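You operate a simulated robot arm through the tools that you are given. There is no shell and no other tool.

The job below is to be done with a simulated robot arm. You get a single attempt, and the scene is never put back.

JOB
Make room on the top of the grey cabinet for the blue regulator. At the end: the grey brush holder from the top of the grey cabinet stands on top of the purple rings box; the silver regulator is on the top of the short bench; the blue regulator stands where the orange switch block stood; the orange switch block from the top of the grey cabinet is on the top of the short bench; whatever was shut is shut again. Leave all else as you found it, and nothing knocked over.

It is judged by the outcome, as a careful person would: the job done as asked, and still so three seconds after it is handed in. It fails if anything else is knocked over, pushed out of place, dropped, spilled or broken.

ROBOT AND FRAMES
A 7-joint arm with a two-finger parallel gripper, fixed in place. Base frame: the origin is at the foot of the arm, x ahead of it, y to its left, z up; the work surface is at about z = 0. Readings come in cm, degrees, newtons and seconds.
With the tool pointing down near the work surface it reaches from about 22 to 58 cm from the base axis. Its first joint turns from -66.0 to 66.0 degrees. Payload 2.5 kg.
The TCP is the grasp point between the finger pads, 2.3 cm short of the fingertips. In the tool frame z runs along the fingers and y along their closing line. The gripper opens to 9.4 cm. The fingers are 3.8 cm wide and 1 cm thick; the gripper's body (5.4 by 9.6 cm) begins 3.9 cm behind the TCP.
Orientation is that of the tool frame in the base frame, as a unit quaternion [x, y, z, w]. With the fingers straight down and closing along the base's y, the tool's x points along the base's -x, its y along +y and its z along -z.

CONTROLS
- The arm moves only by the tool send_rows. Its argument "moves" is a list of rows, each a list of 2 entries, a list of its own where there are three numbers: the shift along the tool's x, y, z in cm, then the turn, a rotation vector about the tool's x, y, z in degrees. In form: [[[dx, dy, dz], [rx, ry, rz]], ...]. A call has 1 to 20 rows; each row shifts and turns the commanded pose from where the row before left it, along the tool's axes as they then stand. "fingers" is the finger opening in cm, from 0 to 9.4, set as the call begins (left out, the last holds). A row lasts 0.2 s, in which the tool goes at most 5 cm and 8.6 degrees; a call with a longer step from one row to the next is refused whole, and so is a gripper value outside its range. A pose out of reach is approached as far as the arm can. The call stops where the force on the tool passes 40 N (or 10 N more than at its start, if that is more) or the arm is blocked; 0.2 s more then pass. Each finger travels about 10.8 cm/s and halts on what it meets, pressing with about 25 N; the grip force reading is that of the motor and also rises with nothing between the fingers. The clock runs only during rows and for 0.2 s after the last one: add rows that do not move to give the fingers time. It gives the time, the measured TCP pose, the force on the tool (base axes), the opening and the grip force at its end, in the units of the frame above (readings bear some noise), with the torque about the TCP (base axes, N m) and any sound that the robot's microphone picked up.
- Cameras (640 x 400 px; columns grow to the right, rows downward): "scene" is fixed at [8.49, -39.24, 54.23]; the picture's right is [0.94, -0.35, 0.00], its down [-0.22, -0.58, -0.78] and it looks along [0.28, 0.73, -0.62] (base axes); focal length 223 px, centre (320, 200). "wrist" rides on the gripper at [8.6, 1.6, -7.5] in the tool frame; the picture's right is [-0.18, 0.98, 0.00], its down [-0.58, -0.11, -0.81] and it looks along [-0.79, -0.15, 0.59] (tool axes); focal length 243 px, centre (320, 200). There is no depth. A picture from a camera that has moved, and an enlarged one, comes with that camera's place and axes in the base frame and with its lens. The place of the scene camera against the robot may be out by one fixed shift of up to 2.5 cm in any direction.
- camera(camera): a new picture of that camera. The clock stands still meanwhile.
- inspect(camera, box): a new picture of the part [left, top, right, bottom] of that camera's present view, enlarged. The clock stands still meanwhile.
- job_done(): hands the job in; it is judged then, once.

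Places have to be worked out from the pictures, the camera data and where the tool is seen. Open the gripper and draw the arm clear of the work before you hand the job in, unless the task says otherwise.

The tools are called after "Call:" as a command line: name --argument value ..., lists and objects as JSON in quotes. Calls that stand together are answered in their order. send_rows: Moves the arm, as the interface text tells. Its arguments: {"type":"object","properties":{"moves":{"type":"array","items":{"type":"array"}},"fingers":{"type":"number"}},"required":["moves"]} The other tools are called the same way: camera (camera) takes a picture; inspect (camera, box) takes an enlarged picture of a part of a camera's view; job_done () hands the job in.

At the start:

```text
time_s: 0.0
ee_pos: [33.46, -5.2, 37.47]
ee_rot: [0.001, 1.0, 0.0, 0.0]
contact_force: [-0.5, 0.1, 0.8]
moment: [0.01, 0.0, 0.01]
finger_gap: 9.39
finger_force: 0.1
```

scene: 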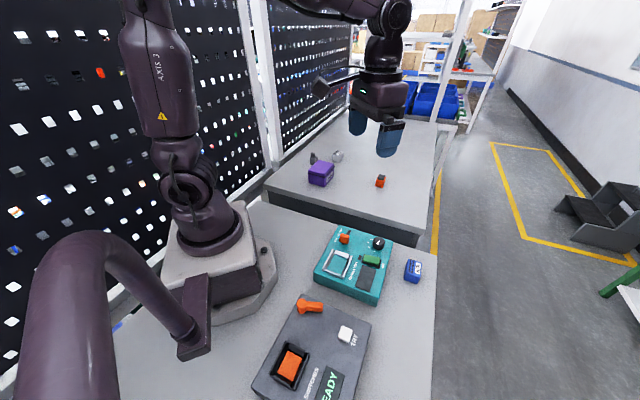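
wrist: 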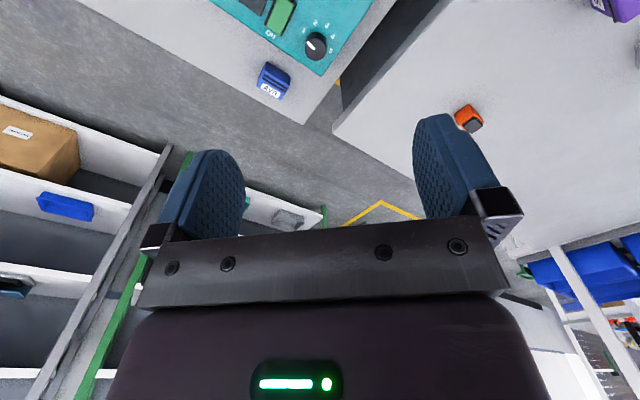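

I'll begin with enlarged looks at the scene to identify all objects before moving.

Call:
inspect --camera "scene" --box '[240, 120, 460, 260]'

Call:
inspect --camera "scene" --box '[220, 210, 460, 400]'

Call:
inspect --camera "wrist" --box '[220, 0, 640, 200]'

```text
2.86 times, centred on (350, 190) of scene
camera zoom: at [8.49, -39.24, 54.23], right [0.94, -0.35, 0.0], down [-0.22, -0.58, -0.78], along [0.28, 0.73, -0.62], focal length 638 px, centre (234, 229)
```

zoom: 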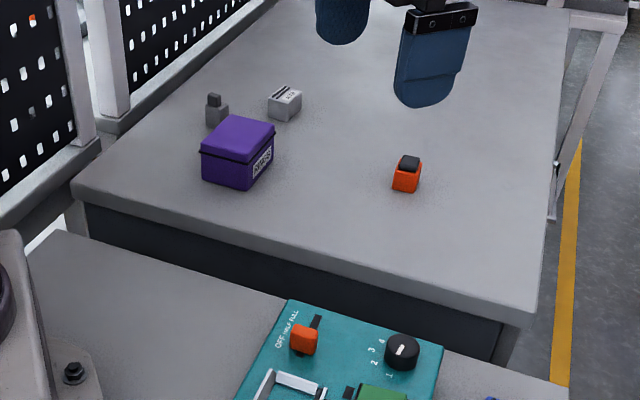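

```text
2.11 times, centred on (340, 305) of scene
camera zoom: at [8.49, -39.24, 54.23], right [0.94, -0.35, 0.0], down [-0.22, -0.58, -0.78], along [0.28, 0.73, -0.62], focal length 470 px, centre (278, -21)
```

zoom: 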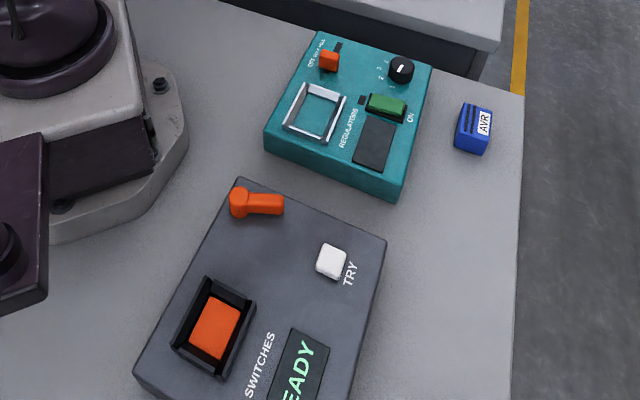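

```text
1.52 times, centred on (430, 100) of wrist
camera zoom: at [24.73, -3.63, 44.83], right [0.18, 0.98, 0.0], down [0.58, -0.11, 0.81], along [0.79, -0.15, -0.59], focal length 370 px, centre (152, 352)
```

zoom: 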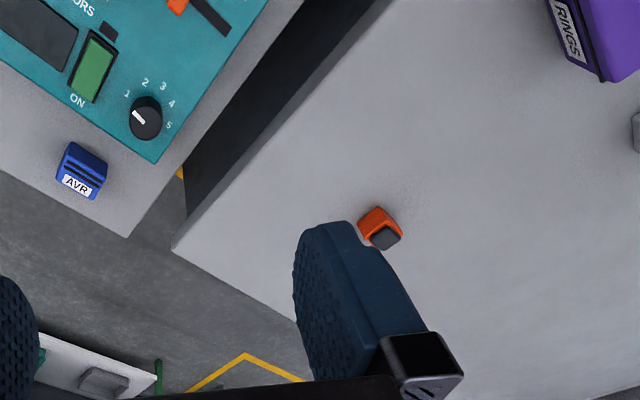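

The far, raised surface (about z≈8) carries the purple RINGS box, brush holder, silver regulator and orange block; the blue AVR is on the near bench. I'll swing the wrist camera toward the far surface for a better look.

Call:
send_rows --moves '[[[1.1, 4, 0], [0, 0, 0]], [[1.1, 4, 0], [0, 0, 0]], [[1.1, 4, 0], [0, 0, 0]], [[1.1, 4, 0], [0, 0, 0]], [[1.1, 4, 0], [0, 0, 0]], [[0, 0, 0], [0, 0, -8]], [[0, 0, 0], [0, 0, -8]], [[0, 0, 0], [0, 0, -8]], [[0, 0, 0], [0, 0, -8]], [[0, 0, 0], [0, 0, -8]], [[0, 0, 0], [0, 0, 0]]]'

Call:
camera --camera "wrist"

Call:
camera --camera "scene"

```text
time_s: 2.4
ee_pos: [27.76, 14.86, 37.61]
ee_rot: [-0.344, 0.939, 0.0, 0.0]
contact_force: [-0.1, -0.2, 0.4]
moment: [0.0, 0.0, 0.0]
finger_gap: 9.39
finger_force: 0.0
```

```text
taken
camera wrist: at [20.04, 10.44, 44.85], right [-0.49, 0.87, 0.0], down [0.51, 0.29, 0.81], along [0.7, 0.4, -0.59], focal length 243 px, centre (320, 200)
```

wrist: 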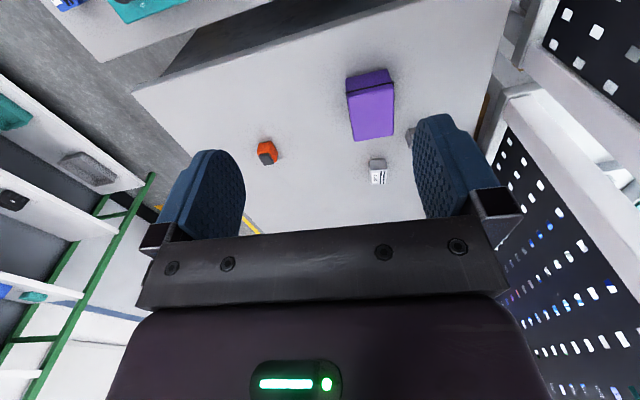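

```text
taken
```

scene: 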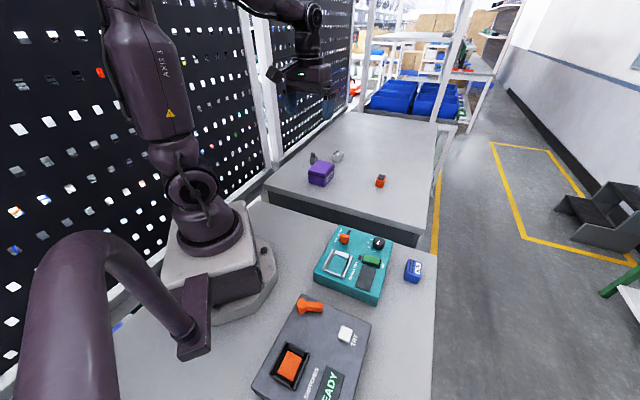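

I'll zoom in on this wrist view to get details of the objects on the cabinet.

Call:
inspect --camera "wrist" --box '[220, 40, 480, 220]'

Call:
inspect --camera "scene" --box '[290, 140, 400, 210]'

Call:
inspect --camera "scene" --box '[250, 170, 450, 290]'

```text
2.22 times, centred on (350, 130) of wrist
camera zoom: at [20.04, 10.44, 44.85], right [-0.49, 0.87, 0.0], down [0.51, 0.29, 0.81], along [0.7, 0.4, -0.59], focal length 539 px, centre (253, 356)
```

zoom: 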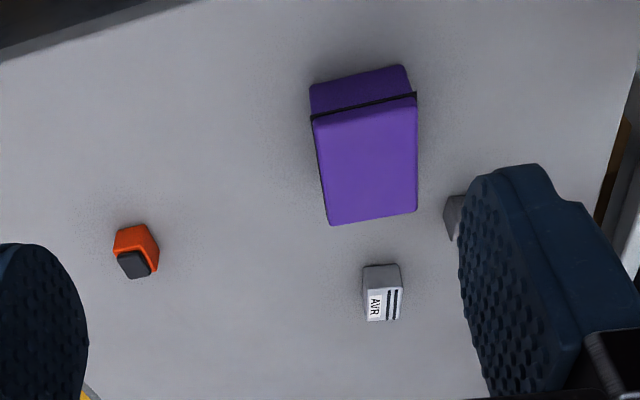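

```text
5.71 times, centred on (345, 175) of scene
camera zoom: at [8.49, -39.24, 54.23], right [0.94, -0.35, 0.0], down [-0.22, -0.58, -0.78], along [0.28, 0.73, -0.62], focal length 1275 px, centre (177, 343)
```

zoom: 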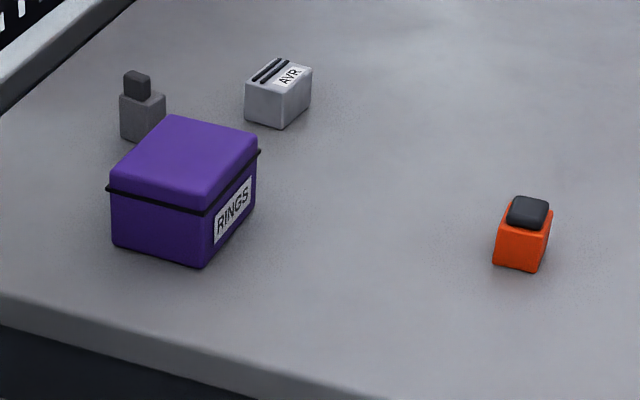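

```text
3.20 times, centred on (350, 230) of scene
camera zoom: at [8.49, -39.24, 54.23], right [0.94, -0.35, 0.0], down [-0.22, -0.58, -0.78], along [0.28, 0.73, -0.62], focal length 714 px, centre (224, 104)
```

zoom: 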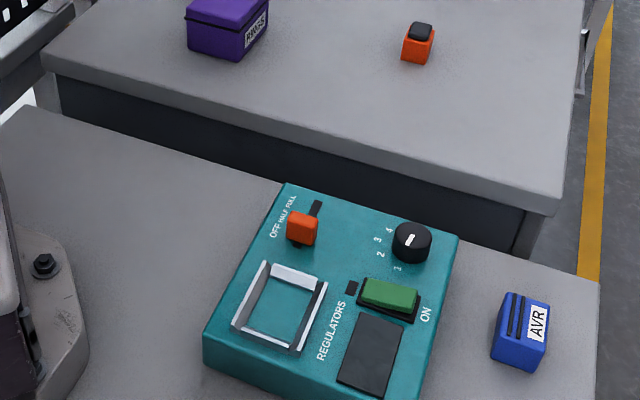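

The cabinet top lies somewhere around z≈4–8 and the silver one is quite far out. I'll move closer over the cabinet, staying high, for a second viewpoint to triangulate.

Call:
send_rows --moves '[[[-3.6, 0.3, 1.9], [0, 0, 0]], [[-3.6, 0.3, 1.9], [0, 0, 0]], [[-3.6, 0.3, 1.9], [0, 0, 0]], [[-3.6, 0.3, 1.9], [0, 0, 0]], [[0, 0, 0], [0, 0, 0]]]'

Call:
camera --camera "wrist"

Call:
camera --camera "scene"

```text
time_s: 3.6
ee_pos: [38.0, 25.08, 29.6]
ee_rot: [-0.341, 0.94, -0.001, 0.0]
contact_force: [-0.1, 0.0, -0.7]
moment: [-0.02, -0.01, 0.0]
finger_gap: 9.39
finger_force: 0.0
```

```text
taken
camera wrist: at [30.25, 20.66, 37.0], right [-0.49, 0.87, 0.0], down [0.52, 0.29, 0.81], along [0.7, 0.4, -0.59], focal length 243 px, centre (320, 200)
```

wrist: 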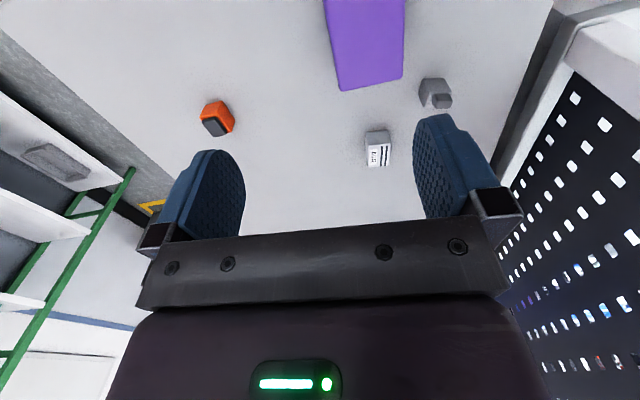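

```text
taken
```

scene: 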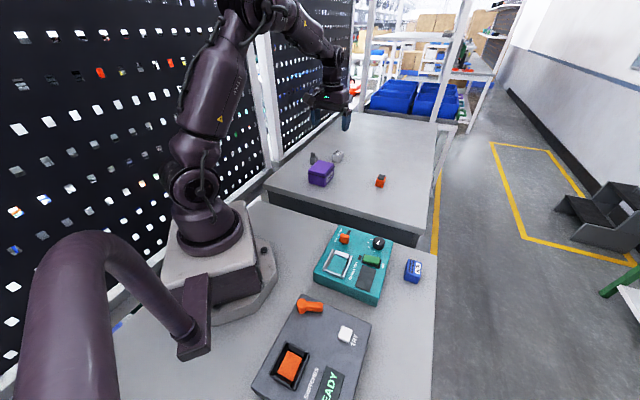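

Triangulation puts the orange block near (56.0, 18.2, z≈7). I need a sideways baseline for the silver, brush holder and purple box, so I'll move right and yaw to look at them from another angle.

Call:
send_rows --moves '[[[1.97, -3.9, 0], [0, 0, 0]], [[1.97, -3.9, 0], [0, 0, 0]], [[1.97, -3.9, 0], [0, 0, 0]], [[1.97, -3.9, 0], [0, 0, 0]], [[0, 0, 0], [0, 0, -7.5]], [[0, 0, 0], [0, 0, -7.5]], [[0, 0, 0], [0, 0, -7.5]], [[0, 0, 0], [0, 0, -7.5]], [[0, 0, 0], [0, 0, 0]]]'

Call:
camera --camera "wrist"

Call:
inspect --camera "wrist" --box '[180, 0, 500, 220]'

```text
time_s: 5.6
ee_pos: [42.17, 8.07, 29.93]
ee_rot: [-0.574, 0.819, 0.001, 0.0]
contact_force: [0.0, -0.9, 0.2]
moment: [-0.02, -0.02, -0.02]
finger_gap: 9.4
finger_force: 0.1
```

```text
taken
camera wrist: at [37.66, 0.41, 37.27], right [-0.86, 0.51, 0.0], down [0.3, 0.51, 0.81], along [0.41, 0.69, -0.59], focal length 243 px, centre (320, 200)
```

wrist: 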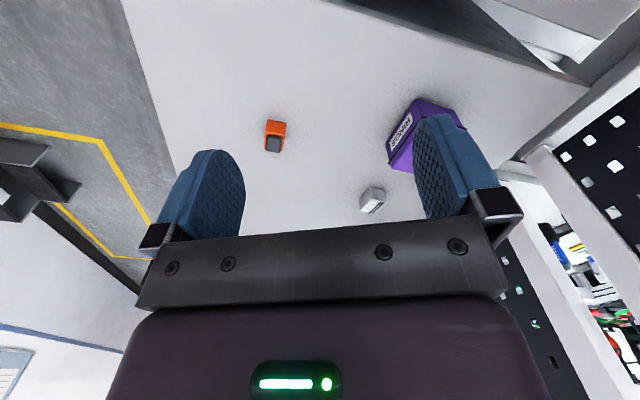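

```text
1.82 times, centred on (340, 110) of wrist
camera zoom: at [37.66, 0.41, 37.27], right [-0.86, 0.51, 0.0], down [0.3, 0.51, 0.81], along [0.41, 0.69, -0.59], focal length 441 px, centre (284, 364)
```

zoom: 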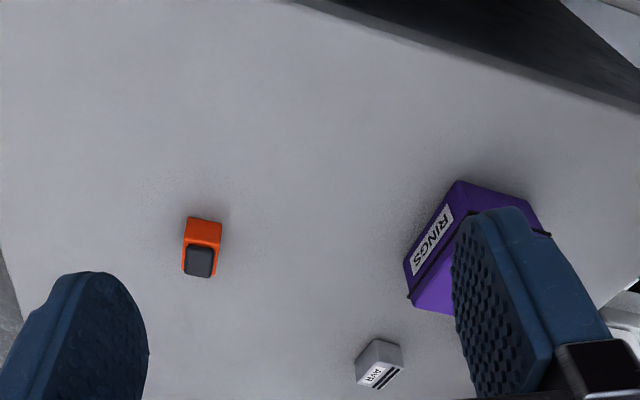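

Silver sits near (49.5, 42.7, 6.2), the purple box around (36.4, 29.4) with top z≈11.7, brush holder near (38, 42). I'll move to get a close, straight view of the brush holder and silver regulator.

Call:
send_rows --moves '[[[-3.2, 3.33, 0.65], [0, 0, 0]], [[-3.2, 3.33, 0.65], [0, 0, 0]], [[-3.2, 3.33, 0.65], [0, 0, 0]], [[-3.2, 3.33, 0.65], [0, 0, 0]], [[-3.2, 3.33, 0.65], [0, 0, 0]], [[-3.2, 3.33, 0.65], [0, 0, 0]], [[0, 0, 0], [0, 0, 6]], [[0, 0, 0], [0, 0, 6]], [[0, 0, 0], [0, 0, 0]]]'

Call:
camera --camera "wrist"

Call:
inspect --camera "wrist" --box '[230, 0, 430, 150]'

```text
time_s: 7.6
ee_pos: [29.93, 33.03, 25.97]
ee_rot: [-0.484, 0.875, 0.0, -0.001]
contact_force: [-0.8, -0.2, 0.0]
moment: [0.0, 0.02, 0.01]
finger_gap: 9.39
finger_force: 0.0
```

```text
taken
camera wrist: at [23.8, 26.34, 33.26], right [-0.73, 0.68, 0.0], down [0.4, 0.43, 0.81], along [0.55, 0.59, -0.59], focal length 243 px, centre (320, 200)
```

wrist: 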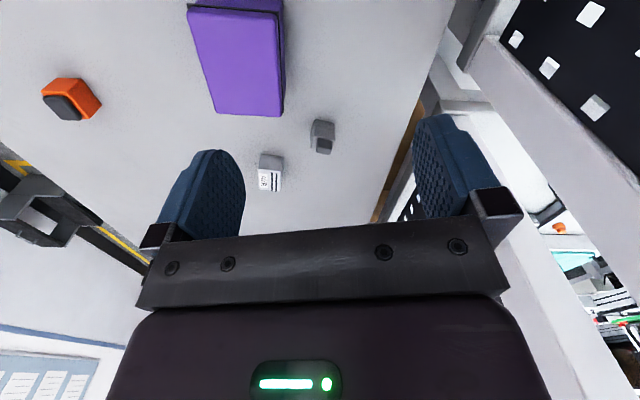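

```text
2.67 times, centred on (330, 75) of wrist
camera zoom: at [23.8, 26.34, 33.26], right [-0.73, 0.68, 0.0], down [0.4, 0.43, 0.81], along [0.55, 0.59, -0.59], focal length 647 px, centre (293, 533)
```

zoom: 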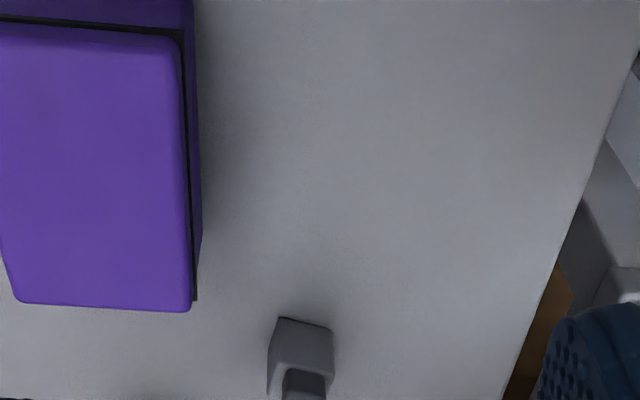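

I'll zoom on the brush holder, silver and surrounding frame in this view.

Call:
inspect --camera "wrist" --box '[240, 90, 400, 200]'

Call:
inspect --camera "scene" --box '[240, 80, 460, 220]'

```text
3.64 times, centred on (320, 145) of wrist
camera zoom: at [23.8, 26.34, 33.26], right [-0.73, 0.68, 0.0], down [0.4, 0.43, 0.81], along [0.55, 0.59, -0.59], focal length 882 px, centre (320, 400)
```

zoom: 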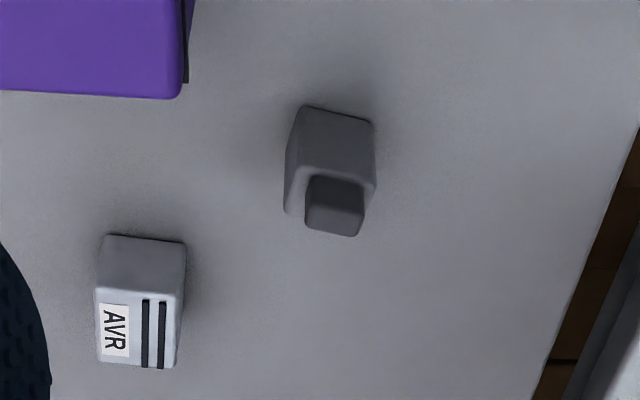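

```text
2.86 times, centred on (350, 150) of scene
camera zoom: at [8.49, -39.24, 54.23], right [0.94, -0.35, 0.0], down [-0.22, -0.58, -0.78], along [0.28, 0.73, -0.62], focal length 638 px, centre (234, 343)
```

zoom: 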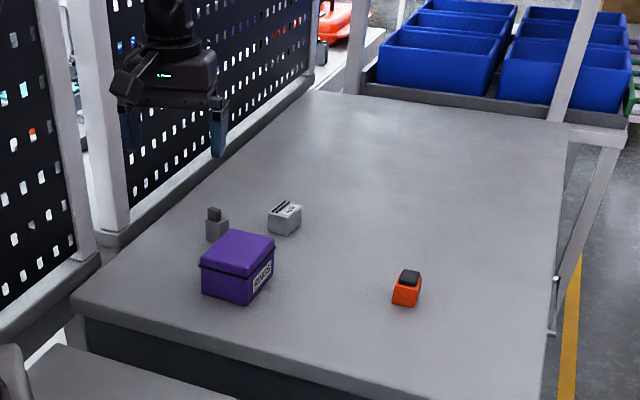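

Brush holder base is about 2.7 cm wide, centred near (38.3, 42.6) with yaw ≈33°. I'll turn the gripper to match and hover about 10 cm above it to verify.

Call:
send_rows --moves '[[[0, 0, 0], [0, 0, 8.17]], [[0, 0, 0], [0, 0, 8.17]], [[0, 0, 0], [0, 0, 8.17]], [[-3.06, 0.85, 2], [0, 0, 0]], [[-3.06, 0.85, 2], [0, 0, 0]], [[-3.06, 0.85, 2], [0, 0, 0]], [[-3.06, 0.85, 2], [0, 0, 0]], [[0, 0, 0], [0, 0, 0]]]' --fingers 6

Call:
camera --camera "wrist"

Call:
camera --camera "scene"

```text
time_s: 9.4
ee_pos: [38.36, 42.58, 18.1]
ee_rot: [-0.288, 0.958, 0.0, 0.001]
contact_force: [0.6, 0.6, -0.4]
moment: [-0.03, 0.02, 0.04]
finger_gap: 5.98
finger_force: 0.0
```

```text
taken
camera wrist: at [30.23, 39.02, 25.31], right [-0.39, 0.92, 0.0], down [0.55, 0.23, 0.81], along [0.74, 0.31, -0.59], focal length 243 px, centre (320, 200)
```

wrist: 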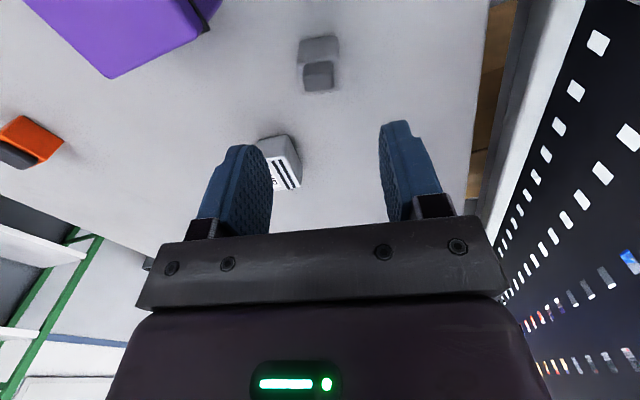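

```text
taken
```

scene: 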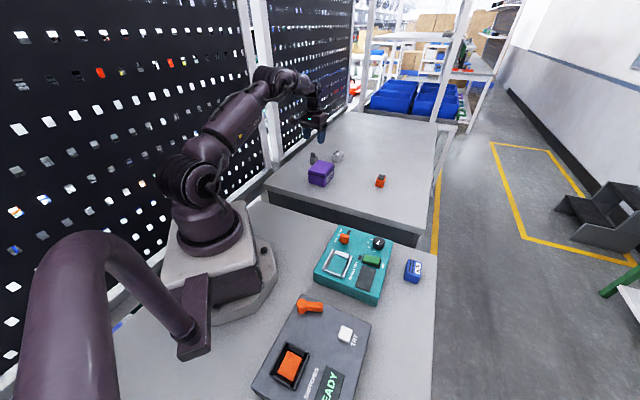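

I reached the hover pose fine. Zooming in to refine the brush holder's position and yaw.

Call:
inspect --camera "wrist" --box '[240, 10, 400, 110]'

```text
4.00 times, centred on (320, 60) of wrist
camera zoom: at [30.23, 39.02, 25.31], right [-0.39, 0.92, 0.0], down [0.55, 0.23, 0.81], along [0.74, 0.31, -0.59], focal length 970 px, centre (320, 760)
```

zoom: 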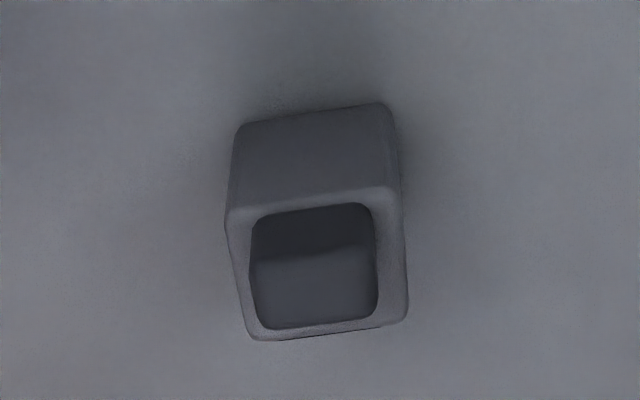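

The brush holder base is ≈2.8×2.3 cm, 3.5 high, centred at (38.1, 42.4), yaw ≈31°, cabinet top z≈5. I'll adjust yaw and descend to TCP z≈7.8.

Call:
send_rows --moves '[[[0.29, -0.02, 2.3], [0, 0, 2.46]], [[0, 0, 2.5], [0, 0, 0]], [[0, 0, 2.5], [0, 0, 0]], [[0, 0, 1.5], [0, 0, 0]], [[0, 0, 0.8], [0, 0, 0]], [[0, 0, 0.7], [0, 0, 0]], [[0, 0, 0], [0, 0, 0]]]'

Call:
camera --camera "wrist"

Call:
camera --camera "scene"

```text
time_s: 11.0
ee_pos: [38.17, 42.27, 7.51]
ee_rot: [-0.267, 0.964, 0.001, 0.0]
contact_force: [-0.1, -0.2, -0.1]
moment: [0.02, 0.04, -0.03]
finger_gap: 6.01
finger_force: 0.0
```

```text
taken
camera wrist: at [29.87, 39.18, 14.93], right [-0.35, 0.94, 0.0], down [0.55, 0.21, 0.81], along [0.76, 0.28, -0.59], focal length 243 px, centre (320, 200)
```

wrist: 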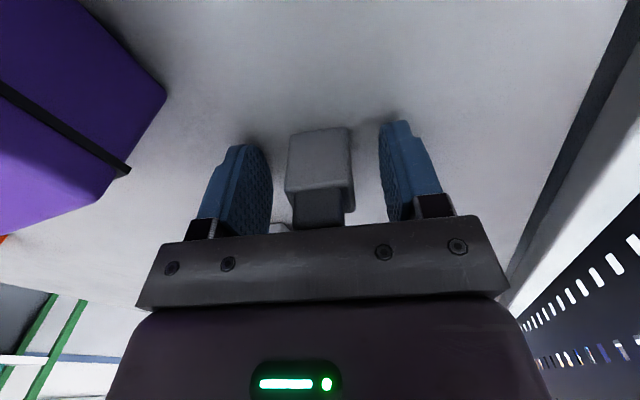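

```text
taken
```

scene: 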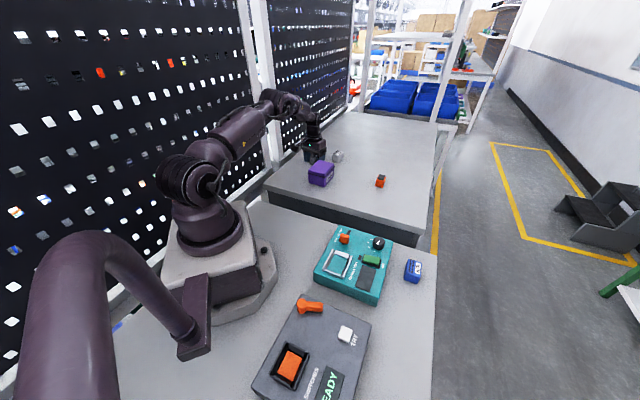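

The holder is centred between the fingers with no contact force. Closing the gripper on it.

Call:
send_rows --moves '[[[0, 0, 0], [0, 0, 0]], [[0, 0, 0], [0, 0, 0]], [[0, 0, 0], [0, 0, 0]], [[0, 0, 0], [0, 0, 0]]]' --fingers 0

Call:
camera --camera "wrist"

```text
time_s: 12.0
ee_pos: [38.16, 42.33, 7.49]
ee_rot: [-0.268, 0.963, 0.0, 0.0]
contact_force: [0.4, 0.1, 0.6]
moment: [0.03, 0.0, 0.01]
finger_gap: 2.93
finger_force: 25.1
```

```text
taken
camera wrist: at [29.87, 39.18, 14.95], right [-0.35, 0.94, 0.0], down [0.55, 0.21, 0.81], along [0.76, 0.28, -0.59], focal length 243 px, centre (320, 200)
```

wrist: 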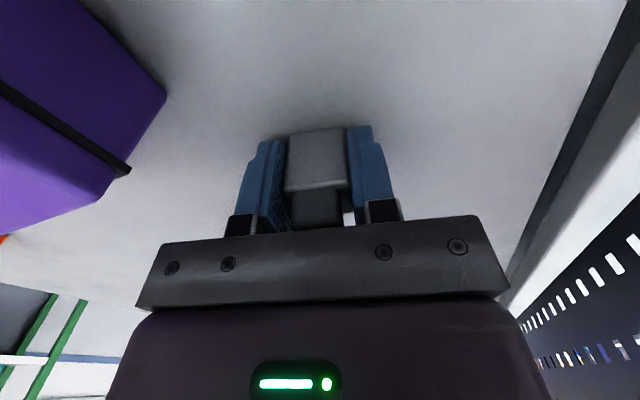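

Firm grip at 2.93 cm. Lifting straight up, then moving to hover above the purple box.

Call:
send_rows --moves '[[[0, 0, -1], [0, 0, 0]], [[0, 0, -2], [0, 0, 0]], [[0, 0, -3], [0, 0, 0]], [[0, 0, -3], [0, 0, 0]], [[0, 0, -3], [0, 0, 0]], [[2.05, -2.56, -0.6], [0, 0, 0]], [[2.05, -2.56, -0.6], [0, 0, 0]], [[2.05, -2.56, -0.6], [0, 0, 0]], [[2.05, -2.56, -0.6], [0, 0, 0]], [[0, 0, 0], [0, 0, 0]]]'

Call:
camera --camera "wrist"

Call:
inspect --camera "scene" --box '[270, 90, 420, 210]'

```text
time_s: 14.2
ee_pos: [36.45, 29.35, 22.05]
ee_rot: [-0.267, 0.964, 0.0, -0.001]
contact_force: [0.4, 0.5, -1.1]
moment: [0.02, 0.0, -0.04]
finger_gap: 0.0
finger_force: 24.7
```

```text
taken
camera wrist: at [28.04, 26.12, 29.34], right [-0.35, 0.94, 0.0], down [0.55, 0.21, 0.81], along [0.76, 0.28, -0.59], focal length 243 px, centre (320, 200)
```

wrist: 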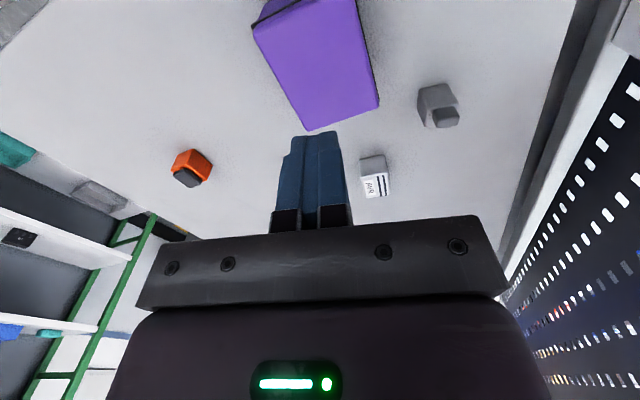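

```text
3.33 times, centred on (345, 150) of scene
camera zoom: at [8.49, -39.24, 54.23], right [0.94, -0.35, 0.0], down [-0.22, -0.58, -0.78], along [0.28, 0.73, -0.62], focal length 744 px, centre (237, 367)
```

zoom: 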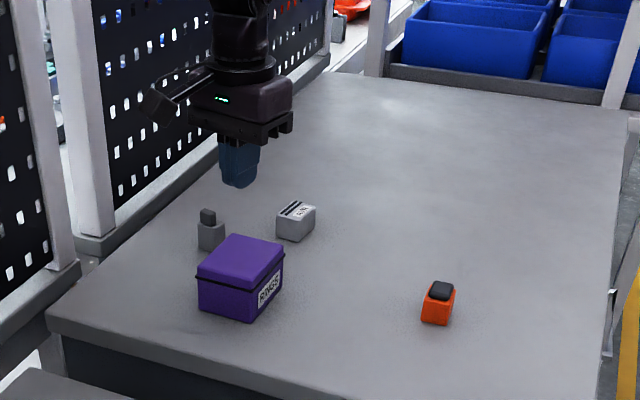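

The gripper came up empty (gap 0): the holder slipped out and still appears to stand upright in place. I'll check it closely before retrying.

Call:
inspect --camera "wrist" --box '[340, 60, 500, 160]'

Call:
inspect --camera "scene" --box '[290, 140, 350, 190]'

```text
4.00 times, centred on (420, 110) of wrist
camera zoom: at [28.04, 26.12, 29.34], right [-0.35, 0.94, 0.0], down [0.55, 0.21, 0.81], along [0.76, 0.28, -0.59], focal length 970 px, centre (-80, 560)
```

zoom: 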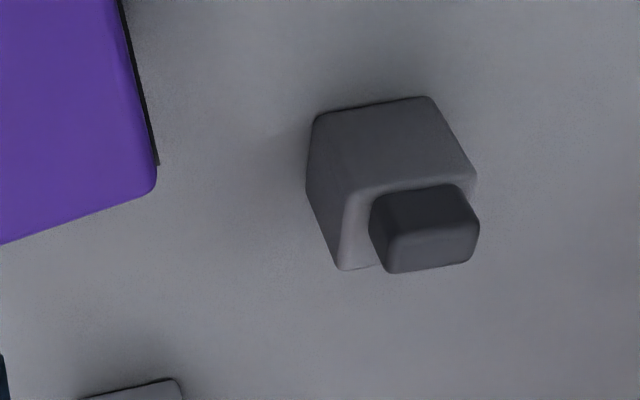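

```text
8.00 times, centred on (320, 165) of scene
camera zoom: at [8.49, -39.24, 54.23], right [0.94, -0.35, 0.0], down [-0.22, -0.58, -0.78], along [0.28, 0.73, -0.62], focal length 1785 px, centre (320, 480)
```

zoom: 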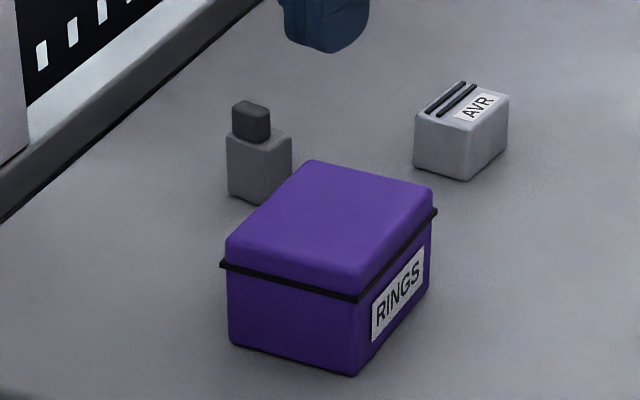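

It stands upright, maybe shifted by about half a cm. I'll return to hover above it with open fingers, measure again, and then lift slowly in small checks.

Call:
send_rows --moves '[[[-1.97, 2.62, 1], [0, 0, 0]], [[-1.97, 2.62, 1], [0, 0, 0]], [[-1.97, 2.62, 1], [0, 0, 0]], [[-1.97, 2.62, 1], [0, 0, 0]], [[0, 0, 0], [0, 0, 0]]]' --fingers 6

Call:
inspect --camera "wrist" --box '[240, 10, 400, 110]'

```text
time_s: 15.4
ee_pos: [37.89, 42.08, 18.0]
ee_rot: [-0.267, 0.964, 0.0, 0.0]
contact_force: [0.7, 0.8, 0.2]
moment: [-0.03, 0.01, 0.0]
finger_gap: 6.0
finger_force: 0.0
```

```text
4.00 times, centred on (320, 60) of wrist
camera zoom: at [29.6, 38.95, 25.43], right [-0.35, 0.94, 0.0], down [0.55, 0.21, 0.81], along [0.76, 0.28, -0.59], focal length 970 px, centre (320, 760)
```

zoom: 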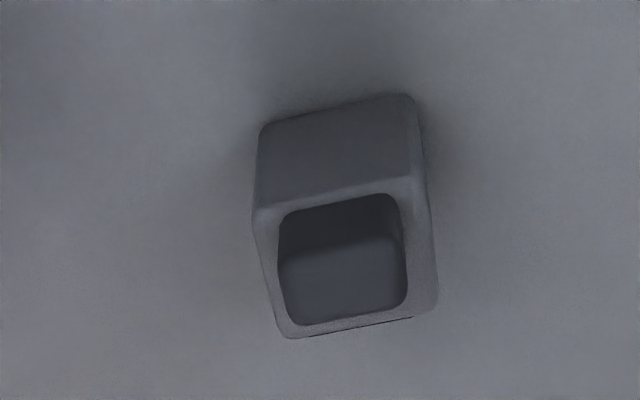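

The holder's centre is now (37.4, 42.45), yaw about 30.5°. Descending onto it again, slightly deeper, and closing.

Call:
send_rows --moves '[[[0.2, 0.55, 2.5], [0, 0, 0.5]], [[0, 0, 2.5], [0, 0, 0]], [[0, 0, 2.5], [0, 0, 0]], [[0, 0, 1.5], [0, 0, 0]], [[0, 0, 0.8], [0, 0, 0]], [[0, 0, 0.6], [0, 0, 0]], [[0, 0, 0], [0, 0, 0]]]'

Call:
camera --camera "wrist"

```text
time_s: 17.0
ee_pos: [37.31, 42.65, 7.68]
ee_rot: [-0.263, 0.965, 0.0, 0.0]
contact_force: [-0.1, 0.3, 0.6]
moment: [-0.04, -0.02, 0.02]
finger_gap: 6.03
finger_force: 0.0
```

```text
taken
camera wrist: at [28.92, 39.62, 15.05], right [-0.34, 0.94, 0.0], down [0.56, 0.2, 0.81], along [0.76, 0.27, -0.59], focal length 243 px, centre (320, 200)
```

wrist: 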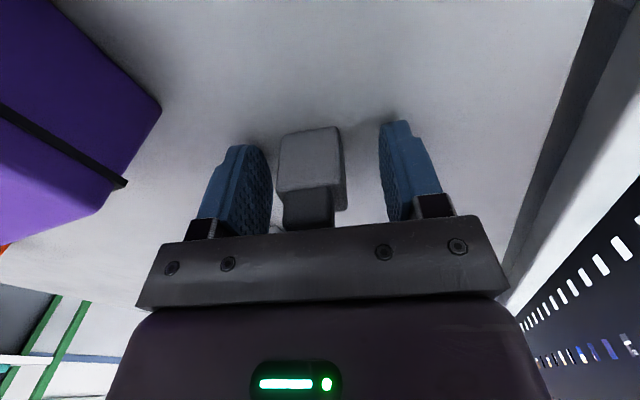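

Yaw is aligned, but the holder is ~0.35 cm off-centre towards one finger. I'll correct, go 0.2 cm lower, then close.

Call:
send_rows --moves '[[[0, -0.35, 0.2], [0, 0, 0]], [[0, 0, 0], [0, 0, 0]]]'

Call:
send_rows --moves '[[[0, 0, 0], [0, 0, 0]], [[0, 0, 0], [0, 0, 0]], [[0, 0, 0], [0, 0, 0]], [[0, 0, 0], [0, 0, 0]]]' --fingers 0

Call:
inspect --camera "wrist" --box '[200, 90, 440, 240]'

```text
time_s: 17.6
ee_pos: [37.41, 42.35, 7.53]
ee_rot: [-0.264, 0.965, 0.0, 0.0]
contact_force: [0.0, 0.2, -0.1]
moment: [0.02, 0.01, 0.01]
finger_gap: 6.0
finger_force: 0.1
```

```text
time_s: 18.6
ee_pos: [37.44, 42.46, 7.55]
ee_rot: [-0.264, 0.965, 0.0, 0.0]
contact_force: [-0.2, 0.9, 1.0]
moment: [0.02, 0.02, -0.04]
finger_gap: 2.97
finger_force: 24.7
```

```text
2.67 times, centred on (320, 165) of wrist
camera zoom: at [29.09, 39.3, 14.89], right [-0.34, 0.94, 0.0], down [0.56, 0.2, 0.81], along [0.76, 0.27, -0.59], focal length 647 px, centre (320, 293)
```

zoom: 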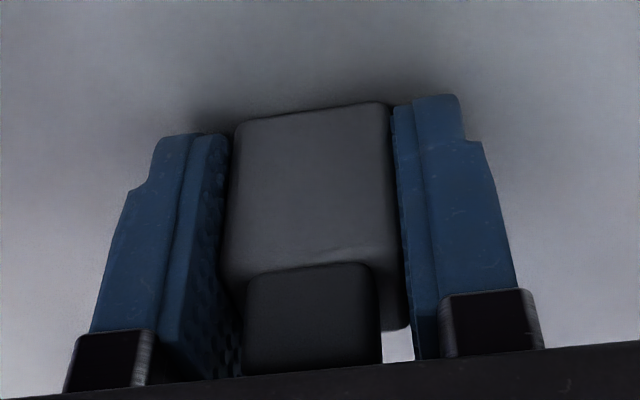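

Gripped at 2.97 cm. Lifting just 1 cm slowly to see whether it holds.

Call:
send_rows --moves '[[[0, 0, -0.2], [0, 0, 0]], [[0, 0, -0.2], [0, 0, 0]], [[0, 0, -0.3], [0, 0, 0]], [[0, 0, -0.3], [0, 0, 0]], [[0, 0, 0], [0, 0, 0]]]'

Call:
inspect --camera "wrist" --box '[200, 90, 440, 240]'

```text
time_s: 19.8
ee_pos: [37.5, 42.33, 8.47]
ee_rot: [-0.262, 0.965, 0.0, 0.0]
contact_force: [0.1, -0.7, -0.9]
moment: [0.0, 0.01, -0.02]
finger_gap: 2.94
finger_force: 24.8
```

```text
2.67 times, centred on (320, 165) of wrist
camera zoom: at [29.15, 39.28, 15.84], right [-0.34, 0.94, 0.0], down [0.56, 0.2, 0.81], along [0.76, 0.27, -0.59], focal length 647 px, centre (320, 293)
```

zoom: 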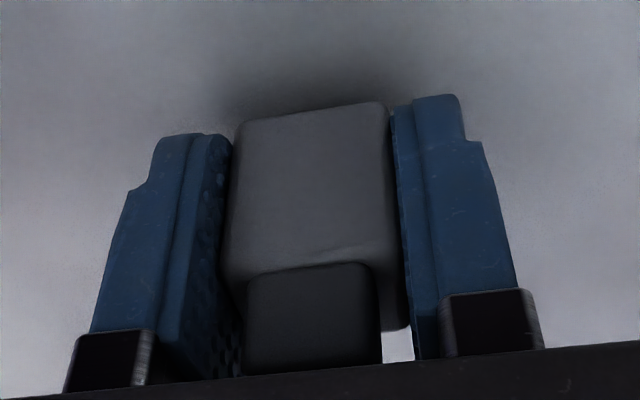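

It's held this time with no slip. Continuing upward gently and checking again.

Call:
send_rows --moves '[[[0, 0, -0.5], [0, 0, 0]], [[0, 0, -1], [0, 0, 0]], [[0, 0, -1], [0, 0, 0]], [[0, 0, -1], [0, 0, 0]], [[0, 0, 0], [0, 0, 0]]]'

Call:
inspect --camera "wrist" --box '[200, 90, 440, 240]'

```text
time_s: 21.0
ee_pos: [37.39, 42.54, 12.06]
ee_rot: [-0.263, 0.965, 0.0, -0.001]
contact_force: [0.1, -0.1, -0.5]
moment: [0.01, 0.01, 0.02]
finger_gap: 2.97
finger_force: 25.0
```

```text
2.67 times, centred on (320, 165) of wrist
camera zoom: at [28.98, 39.38, 19.45], right [-0.34, 0.94, 0.0], down [0.56, 0.2, 0.81], along [0.76, 0.27, -0.59], focal length 647 px, centre (320, 293)
```

zoom: 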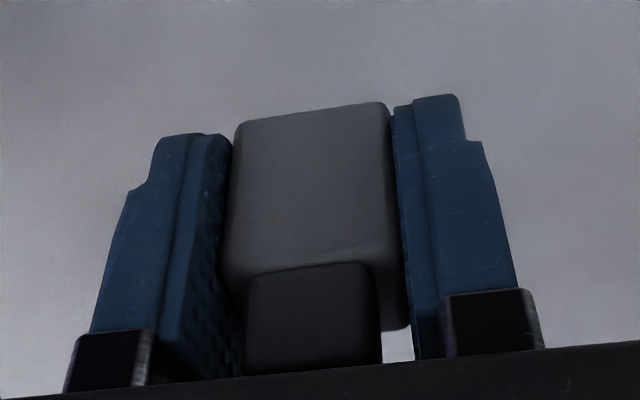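

Still firmly held. Raising to z≈18 and then moving gently over the purple box's centre (36.3, 29.3).

Call:
send_rows --moves '[[[0, 0, -1], [0, 0, 0]], [[0, 0, -1], [0, 0, 0]], [[0, 0, -1], [0, 0, 0]], [[0, 0, -1], [0, 0, 0]], [[0, 0, -1], [0, 0, 0]], [[0, 0, -1], [0, 0, 0]], [[0.95, -1.34, 0], [0, 0, 0]], [[0.95, -1.34, 0], [0, 0, 0]], [[0.95, -1.34, 0], [0, 0, 0]], [[0.95, -1.34, 0], [0, 0, 0]], [[0.95, -1.34, 0], [0, 0, 0]], [[0.95, -1.34, 0], [0, 0, 0]], [[0.95, -1.34, 0], [0, 0, 0]], [[0.95, -1.34, 0], [0, 0, 0]], [[0, 0, 0], [0, 0, 0]]]'

Call:
camera --camera "wrist"

Call:
inspect --camera "scene" --box '[270, 90, 420, 210]'

```text
time_s: 24.2
ee_pos: [36.37, 29.42, 18.02]
ee_rot: [-0.264, 0.965, 0.0, 0.0]
contact_force: [-0.4, -0.7, 0.1]
moment: [-0.01, 0.02, -0.02]
finger_gap: 2.98
finger_force: 25.3
```

```text
taken
camera wrist: at [27.9, 26.31, 25.32], right [-0.34, 0.94, 0.0], down [0.56, 0.2, 0.81], along [0.76, 0.28, -0.59], focal length 243 px, centre (320, 200)
```

wrist: 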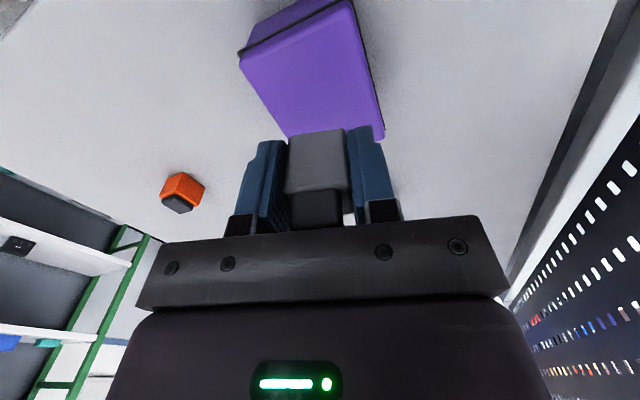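

```text
3.33 times, centred on (345, 150) of scene
camera zoom: at [8.49, -39.24, 54.23], right [0.94, -0.35, 0.0], down [-0.22, -0.58, -0.78], along [0.28, 0.73, -0.62], focal length 744 px, centre (237, 367)
```

zoom: 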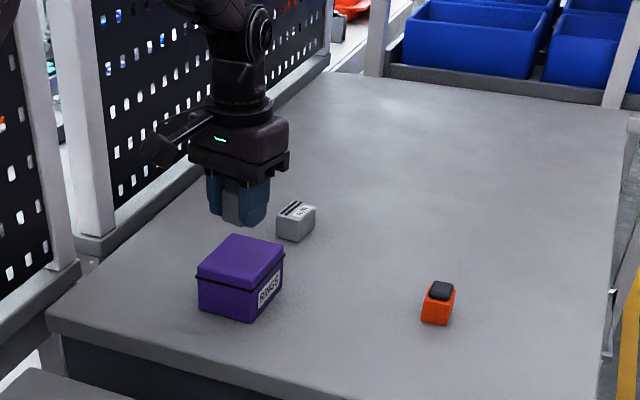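

Held well. Box-top centre appears about 0.6 cm nearer; I'll shift slightly and descend to just above the lid (expected contact at TCP z≈14.2).

Call:
send_rows --moves '[[[0.52, -0.39, 0], [0, 0, 0]], [[0, 0, 1], [0, 0, 0]], [[0, 0, 1], [0, 0, 0]], [[0, 0, 0.8], [0, 0, 0]], [[0, 0, 0.4], [0, 0, 0]], [[0, 0, 0.2], [0, 0, 0]], [[0, 0, 0], [0, 0, 0]]]'

Call:
inspect --camera "wrist" --box '[200, 0, 440, 240]'

Call:
inspect --camera "scene" --box '[290, 120, 370, 190]'

```text
time_s: 25.8
ee_pos: [36.18, 28.65, 14.55]
ee_rot: [-0.263, 0.965, -0.001, 0.0]
contact_force: [-0.3, -0.4, -0.8]
moment: [-0.01, 0.0, -0.01]
finger_gap: 2.97
finger_force: 24.7
```

```text
1.67 times, centred on (320, 120) of wrist
camera zoom: at [27.75, 25.53, 21.91], right [-0.34, 0.94, 0.0], down [0.56, 0.2, 0.81], along [0.76, 0.27, -0.59], focal length 404 px, centre (320, 333)
```

zoom: 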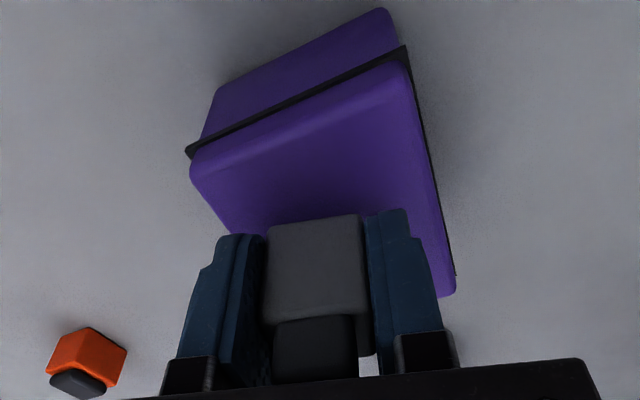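

```text
5.71 times, centred on (330, 155) of scene
camera zoom: at [8.49, -39.24, 54.23], right [0.94, -0.35, 0.0], down [-0.22, -0.58, -0.78], along [0.28, 0.73, -0.62], focal length 1275 px, centre (263, 457)
```

zoom: 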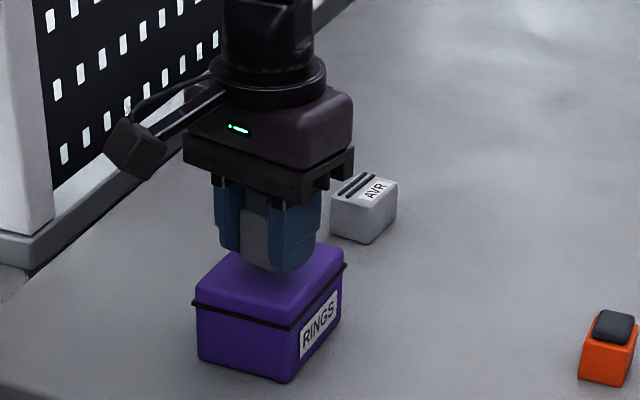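

Refined lid centre is (36.05, 29.4). I'll shift back by 0.5 cm and lower in small steps watching the force.

Call:
send_rows --moves '[[[-0.24, 0.5, 0], [0, 0, 0]], [[0, 0, 0.15], [0, 0, 0]], [[0, 0, 0.15], [0, 0, 0]], [[0, 0, 0], [0, 0, 0]]]'

Call:
inspect --camera "wrist" --box '[240, 60, 400, 180]'

Call:
inspect --camera "scene" --box '[290, 130, 350, 190]'

```text
time_s: 26.8
ee_pos: [36.02, 29.28, 14.28]
ee_rot: [-0.264, 0.965, 0.0, 0.0]
contact_force: [0.4, 0.7, -0.4]
moment: [-0.05, -0.02, 0.05]
finger_gap: 2.98
finger_force: 24.9
```

```text
3.33 times, centred on (320, 120) of wrist
camera zoom: at [27.72, 26.17, 21.6], right [-0.34, 0.94, 0.0], down [0.56, 0.2, 0.81], along [0.76, 0.27, -0.59], focal length 809 px, centre (320, 467)
```

zoom: 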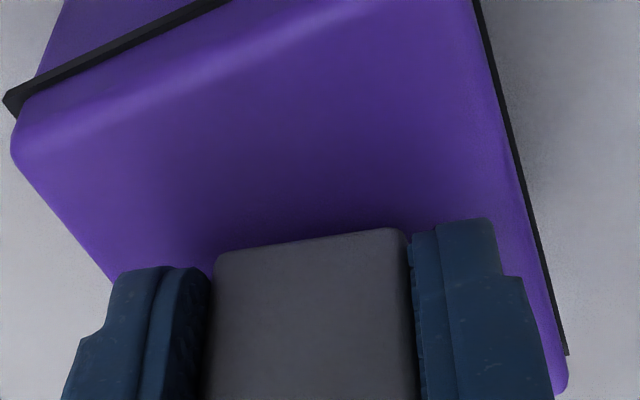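

```text
6.67 times, centred on (320, 160) of scene
camera zoom: at [8.49, -39.24, 54.23], right [0.94, -0.35, 0.0], down [-0.22, -0.58, -0.78], along [0.28, 0.73, -0.62], focal length 1488 px, centre (320, 467)
```

zoom: 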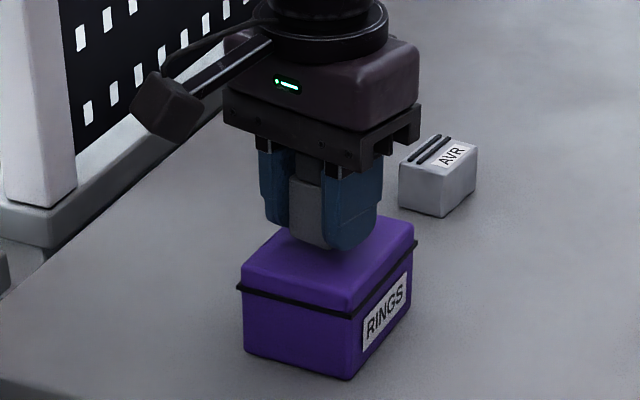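

No contact yet. Continuing down in 0.1 cm steps with force checks.

Call:
send_rows --moves '[[[0, 0, 0.1], [0, 0, 0]], [[0, 0, 0.1], [0, 0, 0]], [[0, 0, 0.1], [0, 0, 0]], [[0, 0, 0.1], [0, 0, 0]], [[0, 0, 0], [0, 0, 0]]]'

Call:
inspect --camera "wrist" --box '[240, 60, 400, 180]'

```text
time_s: 28.0
ee_pos: [36.09, 29.36, 13.86]
ee_rot: [-0.263, 0.965, -0.001, 0.0]
contact_force: [-0.5, 0.7, -0.3]
moment: [0.0, -0.02, 0.02]
finger_gap: 2.95
finger_force: 25.1
```

```text
3.33 times, centred on (320, 120) of wrist
camera zoom: at [27.73, 26.26, 21.23], right [-0.34, 0.94, 0.0], down [0.56, 0.2, 0.81], along [0.76, 0.27, -0.59], focal length 809 px, centre (320, 467)
```

zoom: 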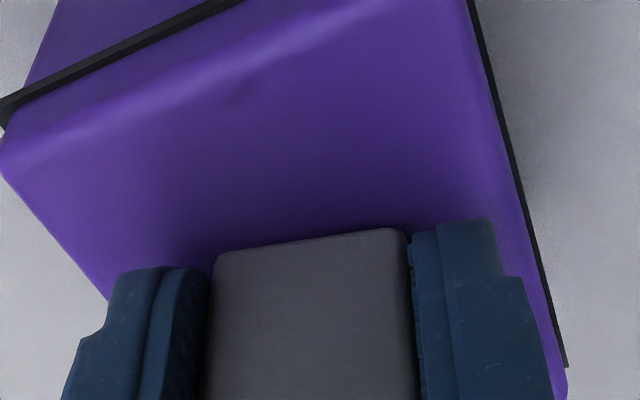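

Still free; the shadow is closing in. Continuing the descent.

Call:
send_rows --moves '[[[0, 0, 0.1], [0, 0, 0]], [[0, 0, 0.1], [0, 0, 0]], [[0, 0, 0.1], [0, 0, 0]], [[0, 0, 0], [0, 0, 0]]]'

Call:
inspect --camera "wrist" --box '[240, 60, 400, 180]'

```text
time_s: 29.0
ee_pos: [36.07, 29.31, 13.5]
ee_rot: [-0.263, 0.965, 0.0, 0.0]
contact_force: [-1.0, -0.1, -0.4]
moment: [-0.01, 0.04, 0.03]
finger_gap: 2.97
finger_force: 24.8
```

```text
3.33 times, centred on (320, 120) of wrist
camera zoom: at [27.74, 26.24, 20.89], right [-0.34, 0.94, 0.0], down [0.56, 0.2, 0.81], along [0.76, 0.27, -0.59], focal length 809 px, centre (320, 467)
```

zoom: 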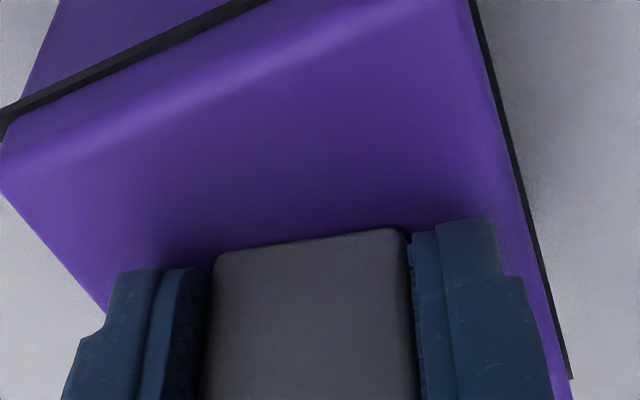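

Continuing with small downward steps.

Call:
send_rows --moves '[[[0, 0, 0.1], [0, 0, 0]], [[0, 0, 0.1], [0, 0, 0]], [[0, 0, 0.1], [0, 0, 0]], [[0, 0, 0], [0, 0, 0]]]'

Call:
inspect --camera "wrist" --box '[240, 60, 400, 180]'

Call:
inspect --camera "scene" --box '[290, 130, 350, 190]'

```text
time_s: 30.0
ee_pos: [36.16, 29.31, 13.47]
ee_rot: [-0.264, 0.965, 0.0, 0.002]
contact_force: [1.4, -1.1, 19.5]
moment: [-0.02, 0.0, -0.01]
finger_gap: 2.97
finger_force: 25.3
```

```text
3.33 times, centred on (320, 120) of wrist
camera zoom: at [27.73, 26.25, 20.72], right [-0.34, 0.94, 0.0], down [0.55, 0.2, 0.81], along [0.76, 0.28, -0.59], focal length 809 px, centre (320, 467)
```

zoom: 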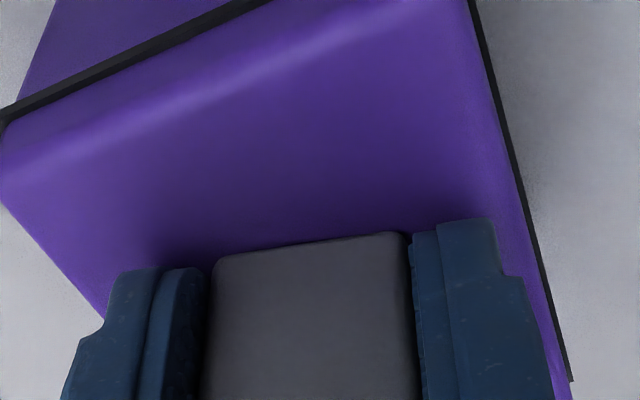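

```text
6.67 times, centred on (320, 160) of scene
camera zoom: at [8.48, -39.24, 54.23], right [0.94, -0.35, 0.0], down [-0.22, -0.58, -0.78], along [0.28, 0.73, -0.62], focal length 1488 px, centre (320, 467)
```

zoom: 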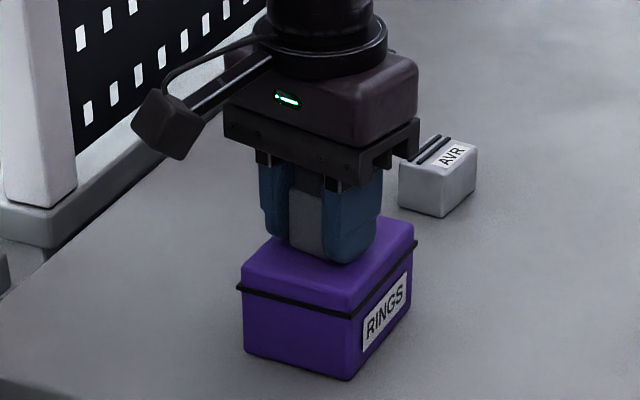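

Contact made (19.5 N up). I'll relieve the pressure by 0.15 cm and then open the fingers.

Call:
send_rows --moves '[[[0, 0, -0.15], [0, 0, 0]], [[0, 0, 0], [0, 0, 0]]]'

Call:
send_rows --moves '[[[0, 0, 0], [0, 0, 0]], [[0, 0, 0], [0, 0, 0]], [[0, 0, 0], [0, 0, 0]]]' --fingers 5

Call:
camera --camera "wrist"

```text
time_s: 30.6
ee_pos: [36.07, 29.37, 13.33]
ee_rot: [-0.263, 0.965, 0.001, 0.0]
contact_force: [4.0, 1.7, 11.5]
moment: [0.09, -0.13, 0.0]
finger_gap: 2.95
finger_force: 24.9
```

```text
time_s: 31.4
ee_pos: [35.96, 29.29, 13.36]
ee_rot: [-0.263, 0.965, 0.0, 0.0]
contact_force: [0.7, 0.1, 0.2]
moment: [-0.03, 0.02, -0.03]
finger_gap: 4.98
finger_force: 0.0
```

```text
taken
camera wrist: at [27.59, 26.21, 20.74], right [-0.34, 0.94, 0.0], down [0.56, 0.2, 0.81], along [0.76, 0.27, -0.59], focal length 243 px, centre (320, 200)
```

wrist: 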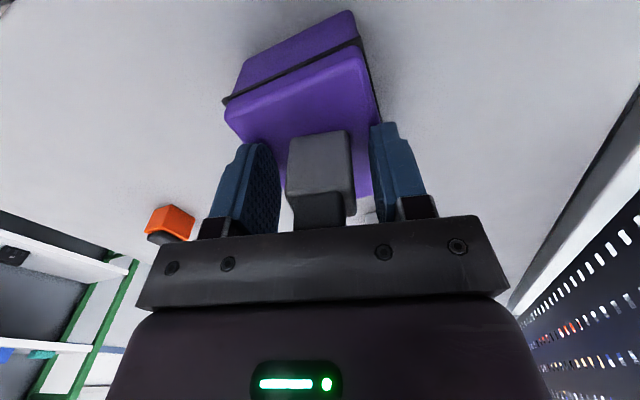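

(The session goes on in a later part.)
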